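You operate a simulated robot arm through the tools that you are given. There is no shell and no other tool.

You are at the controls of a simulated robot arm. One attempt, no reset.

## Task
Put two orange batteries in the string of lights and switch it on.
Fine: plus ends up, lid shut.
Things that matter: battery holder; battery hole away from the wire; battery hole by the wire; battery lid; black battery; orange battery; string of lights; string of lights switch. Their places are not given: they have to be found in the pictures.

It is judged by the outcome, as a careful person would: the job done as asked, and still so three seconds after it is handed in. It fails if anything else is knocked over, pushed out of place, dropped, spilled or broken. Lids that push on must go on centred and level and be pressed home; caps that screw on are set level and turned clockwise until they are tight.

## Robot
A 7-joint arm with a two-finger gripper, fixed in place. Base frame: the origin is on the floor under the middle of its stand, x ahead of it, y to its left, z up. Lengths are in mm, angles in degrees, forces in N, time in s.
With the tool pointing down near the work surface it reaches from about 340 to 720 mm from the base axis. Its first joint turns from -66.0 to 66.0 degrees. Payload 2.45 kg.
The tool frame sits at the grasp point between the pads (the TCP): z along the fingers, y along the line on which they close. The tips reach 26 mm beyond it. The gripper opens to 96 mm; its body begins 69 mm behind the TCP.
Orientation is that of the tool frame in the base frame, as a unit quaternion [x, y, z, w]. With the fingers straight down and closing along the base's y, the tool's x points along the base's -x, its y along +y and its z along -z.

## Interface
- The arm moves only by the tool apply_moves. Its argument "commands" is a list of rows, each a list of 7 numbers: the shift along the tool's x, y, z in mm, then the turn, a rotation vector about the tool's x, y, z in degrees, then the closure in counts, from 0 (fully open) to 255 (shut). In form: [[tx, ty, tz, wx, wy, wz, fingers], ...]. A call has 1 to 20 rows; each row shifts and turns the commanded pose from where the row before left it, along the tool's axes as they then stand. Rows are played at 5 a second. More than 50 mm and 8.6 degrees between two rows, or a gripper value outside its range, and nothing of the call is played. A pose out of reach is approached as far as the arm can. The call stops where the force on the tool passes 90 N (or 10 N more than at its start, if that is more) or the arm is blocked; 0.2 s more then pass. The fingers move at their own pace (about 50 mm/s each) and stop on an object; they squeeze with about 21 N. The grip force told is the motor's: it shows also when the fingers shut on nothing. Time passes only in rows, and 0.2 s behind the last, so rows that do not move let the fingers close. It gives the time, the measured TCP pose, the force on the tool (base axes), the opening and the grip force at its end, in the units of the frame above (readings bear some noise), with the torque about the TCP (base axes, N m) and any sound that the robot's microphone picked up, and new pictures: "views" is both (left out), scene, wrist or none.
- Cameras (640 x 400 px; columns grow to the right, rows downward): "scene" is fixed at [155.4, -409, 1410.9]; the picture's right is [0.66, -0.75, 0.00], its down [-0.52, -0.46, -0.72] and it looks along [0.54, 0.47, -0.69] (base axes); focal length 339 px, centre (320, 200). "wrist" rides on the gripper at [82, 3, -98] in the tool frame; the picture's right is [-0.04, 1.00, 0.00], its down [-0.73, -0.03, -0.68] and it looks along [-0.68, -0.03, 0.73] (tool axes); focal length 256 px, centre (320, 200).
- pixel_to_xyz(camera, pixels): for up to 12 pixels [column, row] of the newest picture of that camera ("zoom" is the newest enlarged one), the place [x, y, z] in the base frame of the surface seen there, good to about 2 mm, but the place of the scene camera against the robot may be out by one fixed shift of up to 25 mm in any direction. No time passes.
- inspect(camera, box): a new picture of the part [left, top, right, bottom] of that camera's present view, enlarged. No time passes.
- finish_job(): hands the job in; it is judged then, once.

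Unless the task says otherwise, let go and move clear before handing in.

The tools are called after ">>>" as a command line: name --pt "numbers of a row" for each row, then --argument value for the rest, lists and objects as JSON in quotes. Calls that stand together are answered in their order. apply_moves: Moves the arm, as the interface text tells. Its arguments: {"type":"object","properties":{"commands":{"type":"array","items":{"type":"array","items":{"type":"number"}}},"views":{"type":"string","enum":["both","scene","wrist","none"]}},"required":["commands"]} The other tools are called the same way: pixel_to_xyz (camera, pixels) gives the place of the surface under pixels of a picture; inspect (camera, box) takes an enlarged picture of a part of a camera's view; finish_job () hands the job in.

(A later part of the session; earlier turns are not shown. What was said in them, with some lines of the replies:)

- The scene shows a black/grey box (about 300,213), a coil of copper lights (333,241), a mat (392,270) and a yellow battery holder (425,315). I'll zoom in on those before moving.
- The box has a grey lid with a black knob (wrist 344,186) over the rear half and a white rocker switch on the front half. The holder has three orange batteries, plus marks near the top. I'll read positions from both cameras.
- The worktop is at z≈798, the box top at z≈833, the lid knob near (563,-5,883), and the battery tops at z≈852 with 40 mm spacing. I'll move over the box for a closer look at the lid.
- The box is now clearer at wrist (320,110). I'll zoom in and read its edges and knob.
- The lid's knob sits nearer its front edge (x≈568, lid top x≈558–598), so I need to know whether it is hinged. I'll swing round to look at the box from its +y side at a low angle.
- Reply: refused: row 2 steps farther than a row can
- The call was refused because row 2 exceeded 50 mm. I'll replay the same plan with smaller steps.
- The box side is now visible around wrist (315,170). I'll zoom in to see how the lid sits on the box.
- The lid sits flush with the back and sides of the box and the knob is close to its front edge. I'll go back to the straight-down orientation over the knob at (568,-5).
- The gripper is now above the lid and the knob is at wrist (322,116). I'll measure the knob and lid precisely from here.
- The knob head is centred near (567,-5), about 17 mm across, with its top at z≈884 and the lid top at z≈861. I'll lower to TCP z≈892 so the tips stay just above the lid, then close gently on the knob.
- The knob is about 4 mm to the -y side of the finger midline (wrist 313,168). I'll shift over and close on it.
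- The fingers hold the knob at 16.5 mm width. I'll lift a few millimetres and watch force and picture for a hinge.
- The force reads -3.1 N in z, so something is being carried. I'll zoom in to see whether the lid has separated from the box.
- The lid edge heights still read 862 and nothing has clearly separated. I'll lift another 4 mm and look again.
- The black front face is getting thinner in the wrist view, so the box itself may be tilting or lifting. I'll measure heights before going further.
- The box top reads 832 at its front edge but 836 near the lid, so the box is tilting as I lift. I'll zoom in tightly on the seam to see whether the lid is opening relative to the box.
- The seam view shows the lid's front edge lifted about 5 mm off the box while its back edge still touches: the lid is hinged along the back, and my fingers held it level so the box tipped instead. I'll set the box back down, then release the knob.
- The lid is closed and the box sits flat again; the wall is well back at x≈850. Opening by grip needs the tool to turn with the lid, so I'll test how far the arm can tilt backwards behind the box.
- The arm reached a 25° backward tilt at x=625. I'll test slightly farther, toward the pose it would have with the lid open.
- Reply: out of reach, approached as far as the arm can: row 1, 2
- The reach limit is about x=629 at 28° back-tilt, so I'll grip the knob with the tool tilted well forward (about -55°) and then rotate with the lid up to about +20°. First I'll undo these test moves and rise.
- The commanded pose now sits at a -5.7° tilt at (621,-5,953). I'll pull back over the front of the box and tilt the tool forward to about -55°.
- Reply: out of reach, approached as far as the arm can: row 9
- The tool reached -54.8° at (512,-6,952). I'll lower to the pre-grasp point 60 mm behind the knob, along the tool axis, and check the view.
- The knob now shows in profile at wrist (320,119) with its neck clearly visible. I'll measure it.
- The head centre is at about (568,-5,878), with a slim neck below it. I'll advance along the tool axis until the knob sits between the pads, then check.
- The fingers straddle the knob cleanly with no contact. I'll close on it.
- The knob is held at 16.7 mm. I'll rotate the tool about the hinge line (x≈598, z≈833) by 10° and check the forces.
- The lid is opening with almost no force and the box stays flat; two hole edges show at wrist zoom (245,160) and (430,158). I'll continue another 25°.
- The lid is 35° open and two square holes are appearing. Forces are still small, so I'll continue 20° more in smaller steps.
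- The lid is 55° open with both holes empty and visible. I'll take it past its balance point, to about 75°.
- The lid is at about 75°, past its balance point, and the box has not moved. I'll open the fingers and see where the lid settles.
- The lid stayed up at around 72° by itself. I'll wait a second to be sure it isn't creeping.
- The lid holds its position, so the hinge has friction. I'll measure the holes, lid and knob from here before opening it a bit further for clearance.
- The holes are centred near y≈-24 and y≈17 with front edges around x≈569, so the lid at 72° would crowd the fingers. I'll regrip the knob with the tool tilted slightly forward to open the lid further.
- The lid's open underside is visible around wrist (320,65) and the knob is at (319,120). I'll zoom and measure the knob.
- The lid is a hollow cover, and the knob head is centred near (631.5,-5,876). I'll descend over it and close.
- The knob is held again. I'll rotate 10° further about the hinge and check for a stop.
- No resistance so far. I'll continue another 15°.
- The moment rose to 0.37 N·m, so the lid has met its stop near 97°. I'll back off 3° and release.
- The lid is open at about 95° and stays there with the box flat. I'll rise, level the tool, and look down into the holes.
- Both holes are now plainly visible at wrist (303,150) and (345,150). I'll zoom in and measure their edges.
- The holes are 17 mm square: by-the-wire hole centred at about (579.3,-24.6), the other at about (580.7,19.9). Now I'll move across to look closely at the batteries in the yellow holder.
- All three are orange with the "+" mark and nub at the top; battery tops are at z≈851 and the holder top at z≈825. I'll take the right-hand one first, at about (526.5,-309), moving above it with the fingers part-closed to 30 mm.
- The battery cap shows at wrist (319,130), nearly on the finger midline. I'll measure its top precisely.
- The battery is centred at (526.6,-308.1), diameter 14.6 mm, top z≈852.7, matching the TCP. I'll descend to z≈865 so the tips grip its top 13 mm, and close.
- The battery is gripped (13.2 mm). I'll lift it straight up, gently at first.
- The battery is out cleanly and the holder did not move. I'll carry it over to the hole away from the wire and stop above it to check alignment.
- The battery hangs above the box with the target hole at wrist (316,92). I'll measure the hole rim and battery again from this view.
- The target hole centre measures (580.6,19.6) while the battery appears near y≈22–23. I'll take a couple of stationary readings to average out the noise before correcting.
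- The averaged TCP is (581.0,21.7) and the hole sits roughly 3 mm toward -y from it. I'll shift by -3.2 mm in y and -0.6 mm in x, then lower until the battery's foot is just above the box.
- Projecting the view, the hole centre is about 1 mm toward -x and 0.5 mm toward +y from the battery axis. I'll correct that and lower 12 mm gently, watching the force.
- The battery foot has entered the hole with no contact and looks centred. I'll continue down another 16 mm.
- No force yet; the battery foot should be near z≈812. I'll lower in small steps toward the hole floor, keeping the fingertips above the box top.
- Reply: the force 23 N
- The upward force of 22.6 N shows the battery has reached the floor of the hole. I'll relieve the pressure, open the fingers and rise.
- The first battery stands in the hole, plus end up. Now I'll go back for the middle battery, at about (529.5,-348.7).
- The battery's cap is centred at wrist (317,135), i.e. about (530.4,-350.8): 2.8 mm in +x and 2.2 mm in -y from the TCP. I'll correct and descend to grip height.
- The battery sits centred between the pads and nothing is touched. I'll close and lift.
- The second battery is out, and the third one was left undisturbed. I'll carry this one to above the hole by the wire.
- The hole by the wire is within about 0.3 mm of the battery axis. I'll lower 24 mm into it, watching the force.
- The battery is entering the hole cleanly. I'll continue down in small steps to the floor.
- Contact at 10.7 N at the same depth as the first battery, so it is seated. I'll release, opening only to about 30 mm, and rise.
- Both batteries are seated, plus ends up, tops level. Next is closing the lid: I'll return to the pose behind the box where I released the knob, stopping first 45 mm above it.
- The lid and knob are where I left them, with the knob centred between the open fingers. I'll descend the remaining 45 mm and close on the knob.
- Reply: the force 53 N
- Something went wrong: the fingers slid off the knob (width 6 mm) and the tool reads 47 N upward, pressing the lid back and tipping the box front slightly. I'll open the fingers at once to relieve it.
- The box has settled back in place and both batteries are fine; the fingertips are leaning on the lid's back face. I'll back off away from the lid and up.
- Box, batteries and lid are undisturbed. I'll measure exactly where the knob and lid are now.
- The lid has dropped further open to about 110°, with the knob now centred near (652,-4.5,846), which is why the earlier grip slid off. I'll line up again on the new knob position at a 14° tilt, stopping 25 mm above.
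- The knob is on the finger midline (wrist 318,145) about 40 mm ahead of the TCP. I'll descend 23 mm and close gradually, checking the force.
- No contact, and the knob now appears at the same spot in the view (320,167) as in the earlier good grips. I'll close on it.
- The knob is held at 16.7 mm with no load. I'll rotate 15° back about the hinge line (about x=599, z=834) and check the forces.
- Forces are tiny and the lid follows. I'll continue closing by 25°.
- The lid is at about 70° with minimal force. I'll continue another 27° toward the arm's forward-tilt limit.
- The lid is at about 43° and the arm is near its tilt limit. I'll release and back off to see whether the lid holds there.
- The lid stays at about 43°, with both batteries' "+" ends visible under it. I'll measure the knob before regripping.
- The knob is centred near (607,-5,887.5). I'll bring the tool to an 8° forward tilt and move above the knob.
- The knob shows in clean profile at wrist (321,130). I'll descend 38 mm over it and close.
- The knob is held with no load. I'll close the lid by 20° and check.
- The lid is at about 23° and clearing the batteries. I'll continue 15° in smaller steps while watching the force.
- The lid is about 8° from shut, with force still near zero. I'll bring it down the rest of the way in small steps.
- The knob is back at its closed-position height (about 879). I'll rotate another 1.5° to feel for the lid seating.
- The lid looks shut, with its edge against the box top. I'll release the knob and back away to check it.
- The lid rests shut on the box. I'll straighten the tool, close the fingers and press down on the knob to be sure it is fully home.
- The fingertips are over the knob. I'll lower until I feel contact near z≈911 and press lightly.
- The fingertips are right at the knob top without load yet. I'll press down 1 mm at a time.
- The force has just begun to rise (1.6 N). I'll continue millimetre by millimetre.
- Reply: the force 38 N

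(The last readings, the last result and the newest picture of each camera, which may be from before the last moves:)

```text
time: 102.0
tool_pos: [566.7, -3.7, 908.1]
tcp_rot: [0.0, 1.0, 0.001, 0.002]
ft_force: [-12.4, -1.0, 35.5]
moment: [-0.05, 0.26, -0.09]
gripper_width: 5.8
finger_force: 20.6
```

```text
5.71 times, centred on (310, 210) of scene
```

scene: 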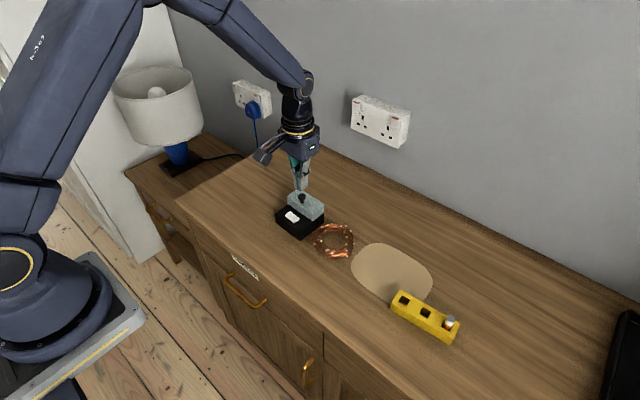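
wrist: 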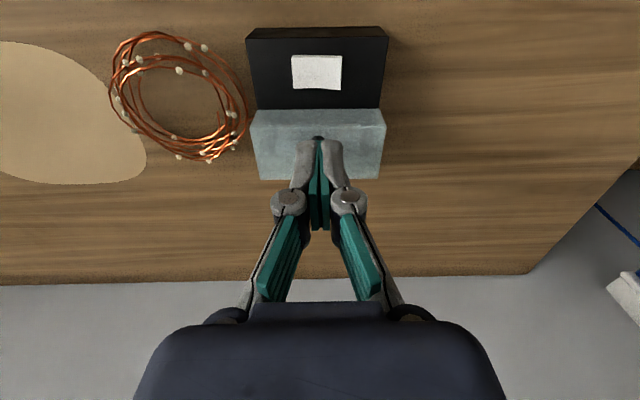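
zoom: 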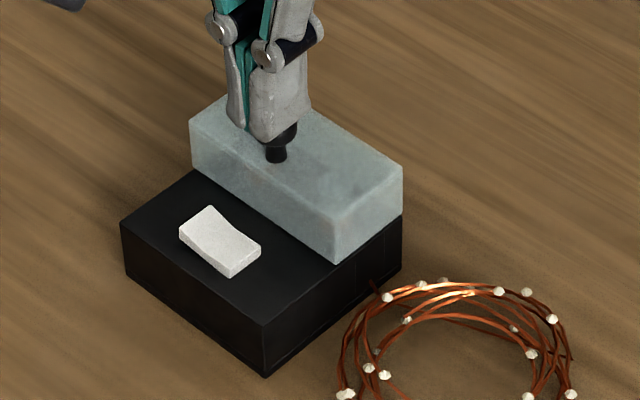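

I pressed with about 35 N and the lid is firmly down. I'll lift off and look closely at the rocker switch.

>>> apply_moves --pt "0 0 -5 0 0 0 255" --pt "0 0 -25 0 0 0 255" --pt "40 0 0 0 0 0 255" --pt "40 0 0 0 0 0 255" --pt "0 0 0 0 0 0 255" --pt "0 0 0 0 0 0 255" --views "both"

>>> inspect --camera "wrist" --box '[240, 80, 400, 200]'

>>> inspect --camera "scene" --box '[275, 175, 355, 255]'

```text
time: 103.4
tool_pos: [485.4, -4.8, 935.7]
tcp_rot: [0.0, 1.0, 0.0, 0.001]
ft_force: [0.1, 0.5, 0.3]
moment: [0.0, -0.02, 0.02]
gripper_width: 0.0
finger_force: 21.3
```

scene: 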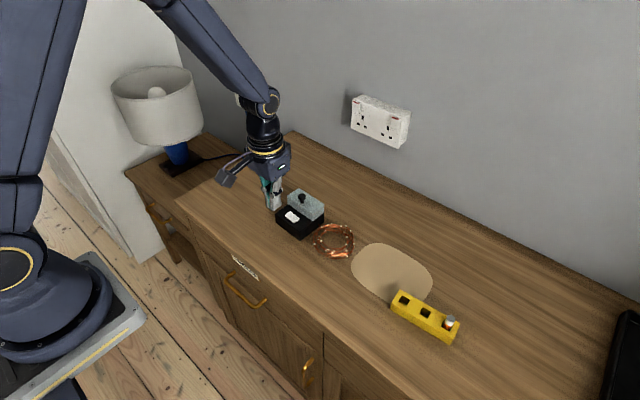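
wrist: 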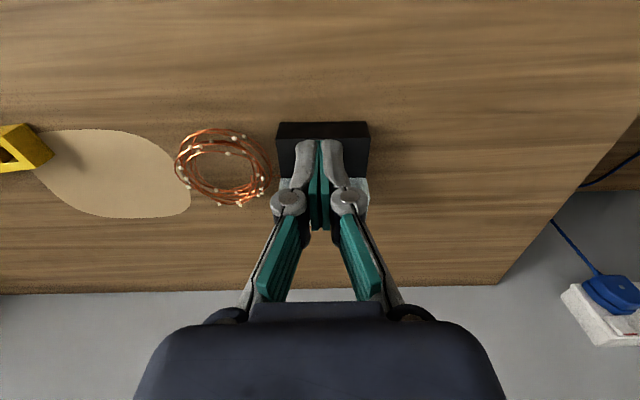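

```text
3.33 times, centred on (320, 140) of wrist
```

zoom: 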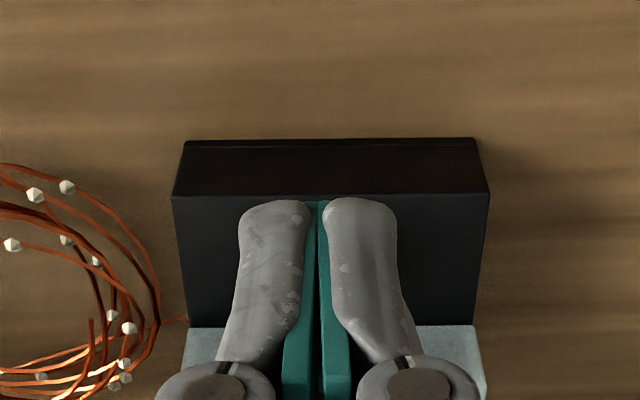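

```text
5.00 times, centred on (315, 215) of scene
```

zoom: 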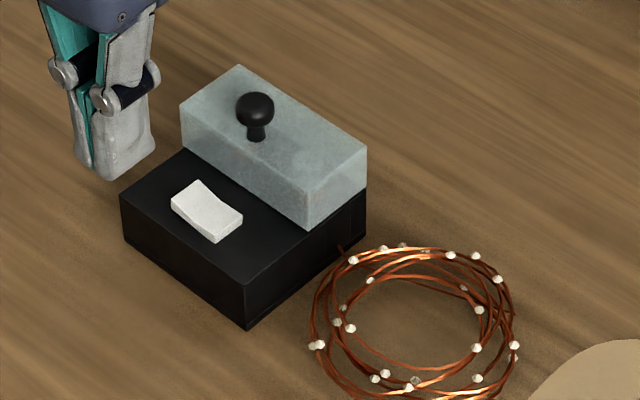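

The lid is level and flush all round. The closed fingers hide the switch from here, so I'll move directly above it for a clear look.

>>> apply_moves --pt "-30 6 0 0 0 0 255" --pt "-17 6 0 0 0 0 255" --pt "0 0 0 0 0 0 255" --pt "0 0 0 0 0 0 255" --views "wrist"

>>> inspect --camera "wrist" --box '[250, 60, 370, 150]'

```text
time: 104.4
tool_pos: [534.9, 8.4, 934.9]
tcp_rot: [0.001, 1.0, 0.001, 0.0]
ft_force: [-0.9, 0.0, 0.1]
moment: [0.0, 0.0, -0.02]
gripper_width: 0.1
finger_force: 21.5
```

wrist: 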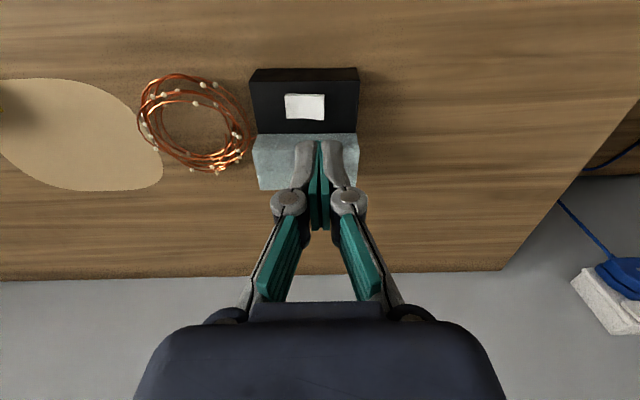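

```text
4.44 times, centred on (310, 105) of wrist
```

zoom: 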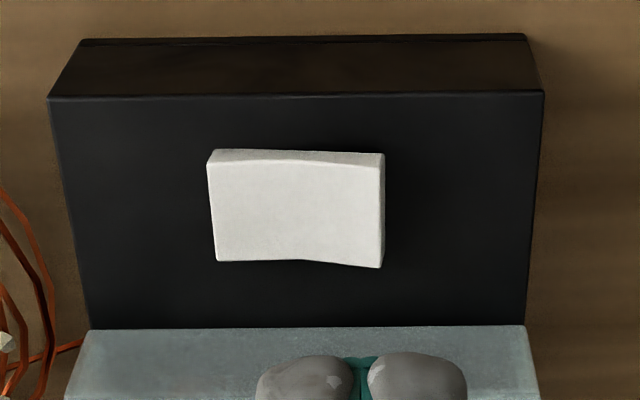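

>>> pixel_to_xyz --camera "wrist" --pixels '[[288, 106], [294, 106], [300, 106], [306, 106], [312, 106], [318, 106], [323, 106], [294, 98], [318, 98], [294, 115], [318, 115], [306, 100]]'

>>> inspect --camera "scene" --box '[275, 200, 310, 230]'

```text
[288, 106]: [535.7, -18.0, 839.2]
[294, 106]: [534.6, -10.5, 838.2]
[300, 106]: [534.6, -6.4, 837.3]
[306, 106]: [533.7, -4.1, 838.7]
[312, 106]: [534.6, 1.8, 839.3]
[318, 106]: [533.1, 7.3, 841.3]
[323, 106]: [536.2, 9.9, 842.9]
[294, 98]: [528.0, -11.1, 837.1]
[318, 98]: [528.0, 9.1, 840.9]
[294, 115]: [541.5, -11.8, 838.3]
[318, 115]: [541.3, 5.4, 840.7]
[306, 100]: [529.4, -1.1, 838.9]
```

```text
13.33 times, centred on (292, 215) of scene
```

zoom: 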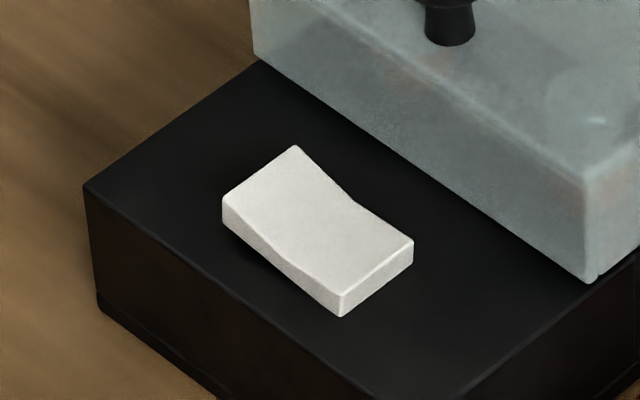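

The rocker spans y≈-18 to 11 at x≈534, and its +y end stands proud (z≈842.5 against 838), so that is the side to press. My TCP is already over it at (535,8.4), so I'll lower to just above.

>>> apply_moves --pt "0 0.8 25 0 0 0 255" --pt "0 0 20 0 0 0 255" --pt "0 0 14 0 0 0 255" --pt "0 0 0 0 0 0 255" --views "both"

>>> inspect --camera "scene" --box '[265, 180, 335, 240]'

>>> inspect --camera "wrist" --box '[240, 80, 400, 200]'

```text
time: 105.4
tool_pos: [533.2, 9.6, 877.3]
tcp_rot: [0.0, 1.0, 0.001, 0.0]
ft_force: [-0.4, 0.2, -0.2]
moment: [0.0, 0.01, 0.0]
gripper_width: 0.0
finger_force: 21.6
```

scene: 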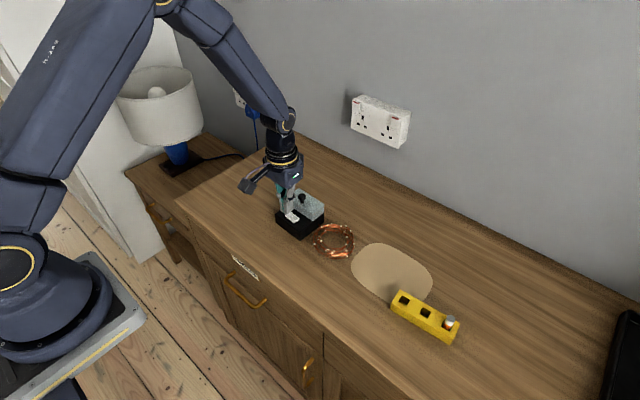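
wrist: 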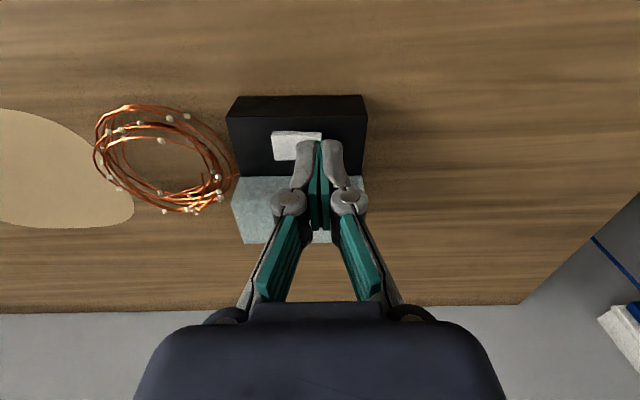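

```text
6.67 times, centred on (300, 210) of scene
```

zoom: 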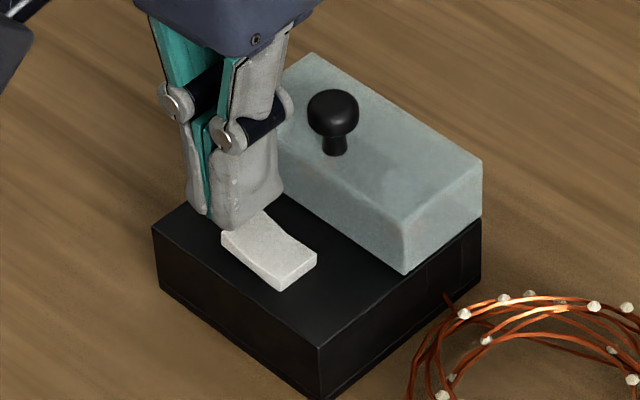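

```text
3.33 times, centred on (320, 140) of wrist
```

zoom: 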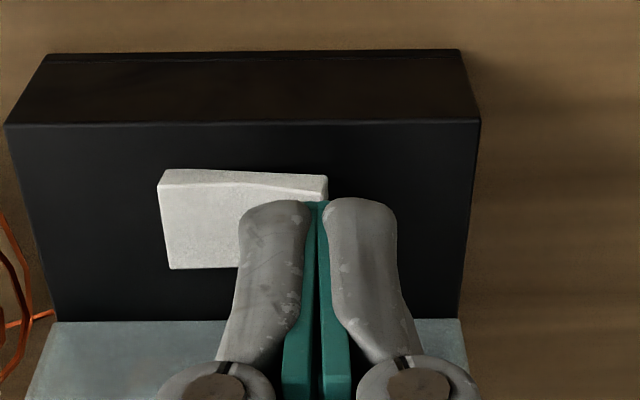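

The fingertips are just above the raised end of the rocker. I'll shift 2 mm further to +y and press down in small steps.

>>> apply_moves --pt "0 2 4 0 0 0 255" --pt "0 0 3 0 0 0 255" --pt "0 0 1 0 0 0 255" --pt "0 0 1 0 0 0 255" --pt "0 0 0 0 0 0 255" --views "wrist"

>>> inspect --camera "scene" --box '[275, 195, 345, 255]'

```text
time: 106.6
tool_pos: [535.2, 11.6, 868.3]
tcp_rot: [0.0, 1.0, -0.001, 0.001]
ft_force: [0.3, 0.1, -0.4]
moment: [0.0, 0.02, -0.04]
gripper_width: 0.0
finger_force: 20.9
```

wrist: 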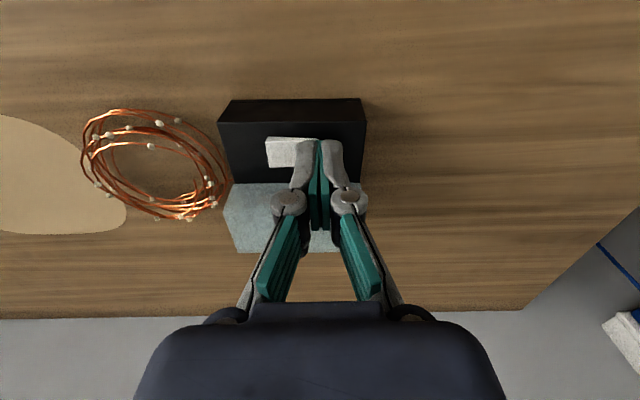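

```text
6.67 times, centred on (310, 225) of scene
```

zoom: 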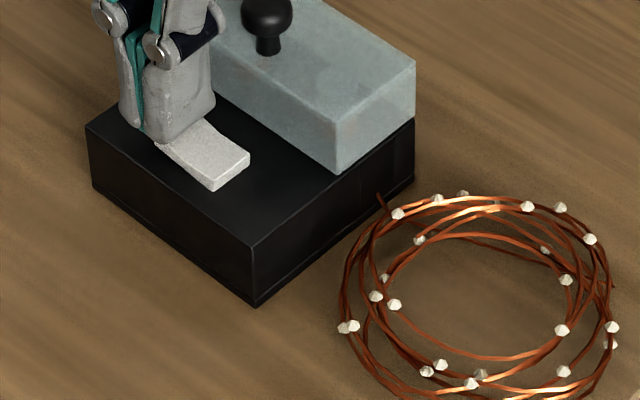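

No contact yet. I'll press on, 1 mm per step.

>>> apply_moves --pt "0 0 1 0 0 0 255" --pt "0 0 1 0 0 0 255" --pt "0 0 0 0 0 0 255" --views "none"

>>> apply_moves --pt "0 0 1 0 0 0 255" --pt "0 0 1 0 0 0 255" --pt "0 0 0 0 0 0 255" --views "wrist"

>>> inspect --camera "scene" --box '[275, 195, 345, 255]'

```text
time: 107.4
tool_pos: [535.0, 12.5, 866.6]
tcp_rot: [-0.001, 1.0, 0.0, 0.0]
ft_force: [-0.6, 4.0, 3.8]
moment: [0.08, 0.05, -0.02]
gripper_width: 0.0
finger_force: 21.3
```

```text
time: 108.2
tool_pos: [535.4, 9.5, 864.1]
tcp_rot: [0.0, 1.0, 0.0, 0.001]
ft_force: [0.1, -1.2, 3.7]
moment: [-0.06, -0.01, 0.04]
gripper_width: 0.0
finger_force: 20.7
```

wrist: 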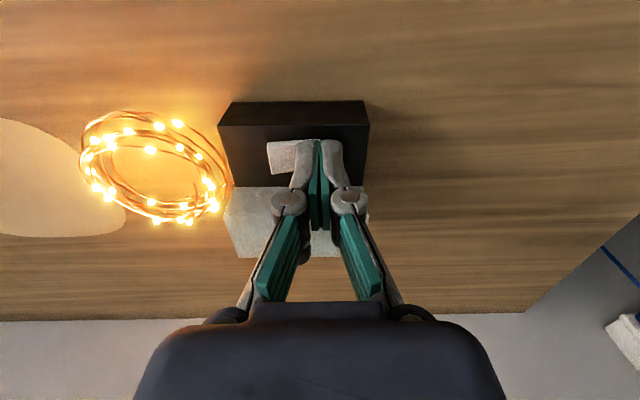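

```text
6.67 times, centred on (310, 225) of scene
```

zoom: 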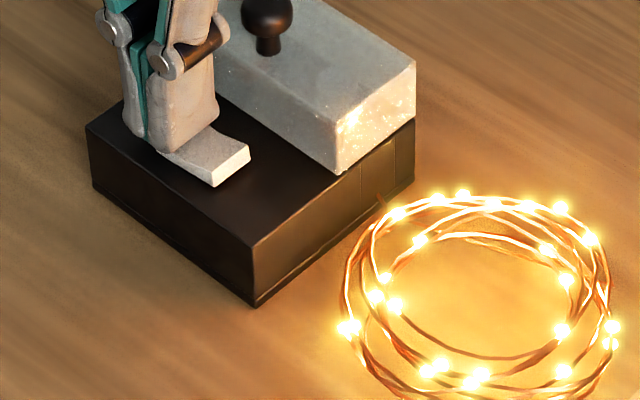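

The lights have come on. I'll lift straight up, clear of the box, and confirm the switch stays on.

>>> apply_moves --pt "0 0 -4 0 0 0 255" --pt "0 0 -15 0 0 0 255" --pt "0 0 -30 0 0 0 255" --pt "0 0 -40 0 0 0 255" --pt "20 0 -40 0 0 0 255" --pt "40 0 -20 0 0 0 200" --pt "40 0 0 0 0 0 150" --pt "0 0 0 0 0 0 100" --pt "0 0 0 0 0 0 100" --pt "0 0 0 0 0 0 100" --views "both"

>>> inspect --camera "scene" --box '[265, 175, 365, 265]'

>>> inspect --camera "scene" --box '[370, 270, 480, 350]'

>>> inspect --camera "wrist" --box '[220, 90, 400, 220]'

```text
time: 110.4
tool_pos: [432.9, 12.4, 1014.4]
tcp_rot: [-0.001, 1.0, 0.0, 0.001]
ft_force: [0.7, 0.4, -0.1]
moment: [-0.03, 0.02, -0.02]
gripper_width: 58.3
finger_force: 0.1
```

scene: 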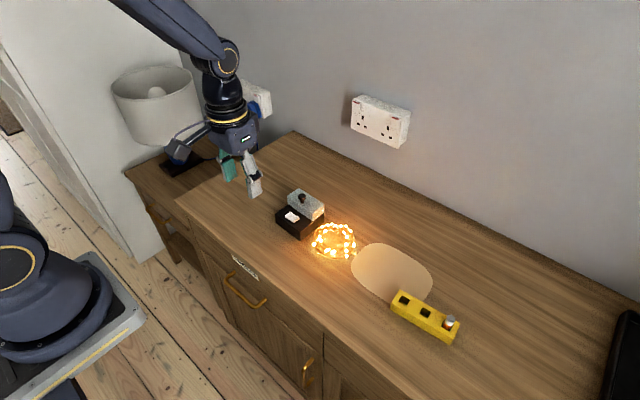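
wrist: 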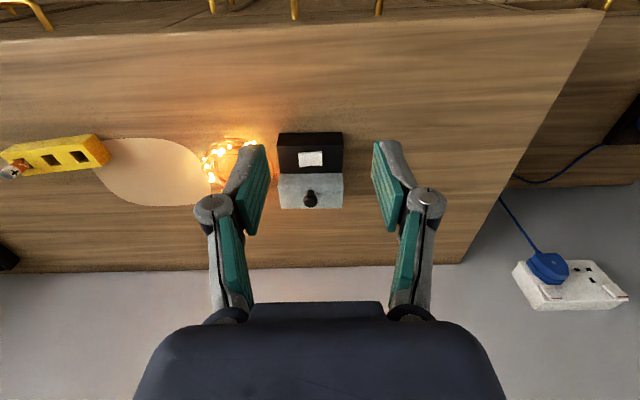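

```text
4.44 times, centred on (315, 220) of scene
```

zoom: 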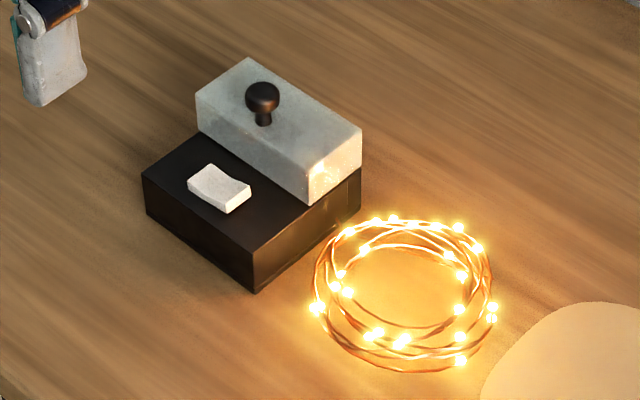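

```text
5.00 times, centred on (425, 310) of scene
```

zoom: 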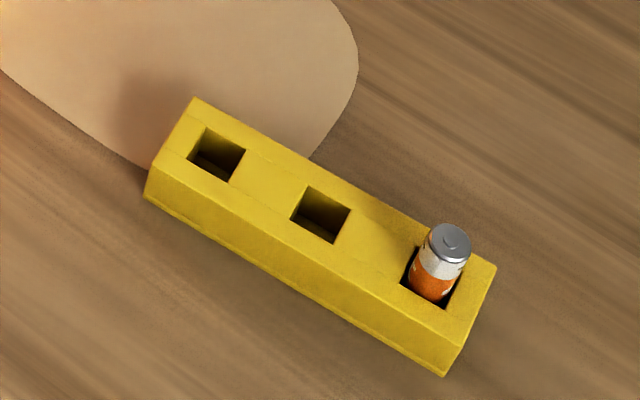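

```text
3.08 times, centred on (310, 155) of wrist
```

zoom: 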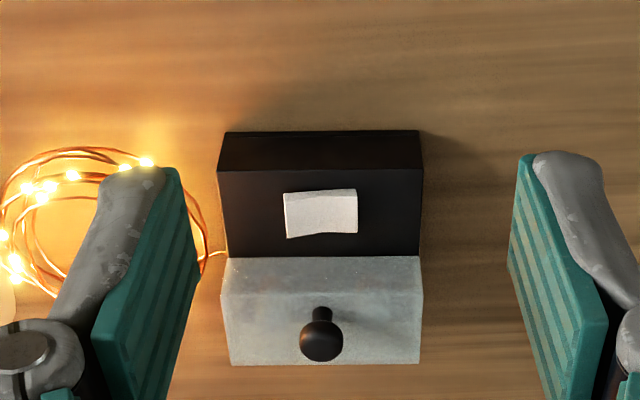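

The lights stay on, the lid is down, the holder and third battery are where they were. I'll make one last check of the lid's height front and back before handing in.

>>> pixel_to_xyz --camera "wrist" --pixels '[[290, 190], [290, 198], [290, 204], [335, 190], [335, 198], [335, 204], [310, 185], [300, 165]]'

>>> inspect --camera "scene" --box '[295, 190, 335, 240]'

```text
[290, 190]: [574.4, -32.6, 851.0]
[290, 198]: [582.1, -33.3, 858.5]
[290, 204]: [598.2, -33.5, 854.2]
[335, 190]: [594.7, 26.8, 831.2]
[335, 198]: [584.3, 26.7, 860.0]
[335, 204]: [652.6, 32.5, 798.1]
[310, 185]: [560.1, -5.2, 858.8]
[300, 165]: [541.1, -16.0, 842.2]
```

```text
8.00 times, centred on (315, 215) of scene
```

zoom: 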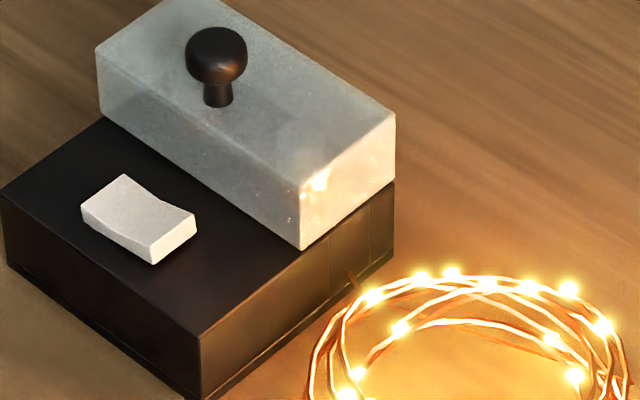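

The seam in the zoom is closed along its whole length, the lid is level (top ≈ 859), the lights glow, and the gripper is open and well clear. The job is done, so I'm handing it in.

>>> finish_job

```text
The job is handed in.
```

The string of lights is on, with two orange batteries in it and the lid shut. I've handed the job in.

- **Batteries:** I took two of the three from the yellow holder, and both sit plus end up in the box. The third stayed in the holder, which looks unmoved.
- **Lid:** It turned out to be hinged at the back. I swung it shut and pressed it down with about 35 N, and the seam looks closed all the way along.
- **Switch:** I pressed the raised end of the rocker. The lights came on and stayed on after I lifted away.
- **Box tipped twice:** My first lift of the lid tilted the box by a few millimetres. Later, a bad grip on the knob pushed the open lid back with about 47 N and raised the front edge briefly. Both times the box settled flat again, and in the second case the batteries stayed in place.

The gripper is open and clear of everything.
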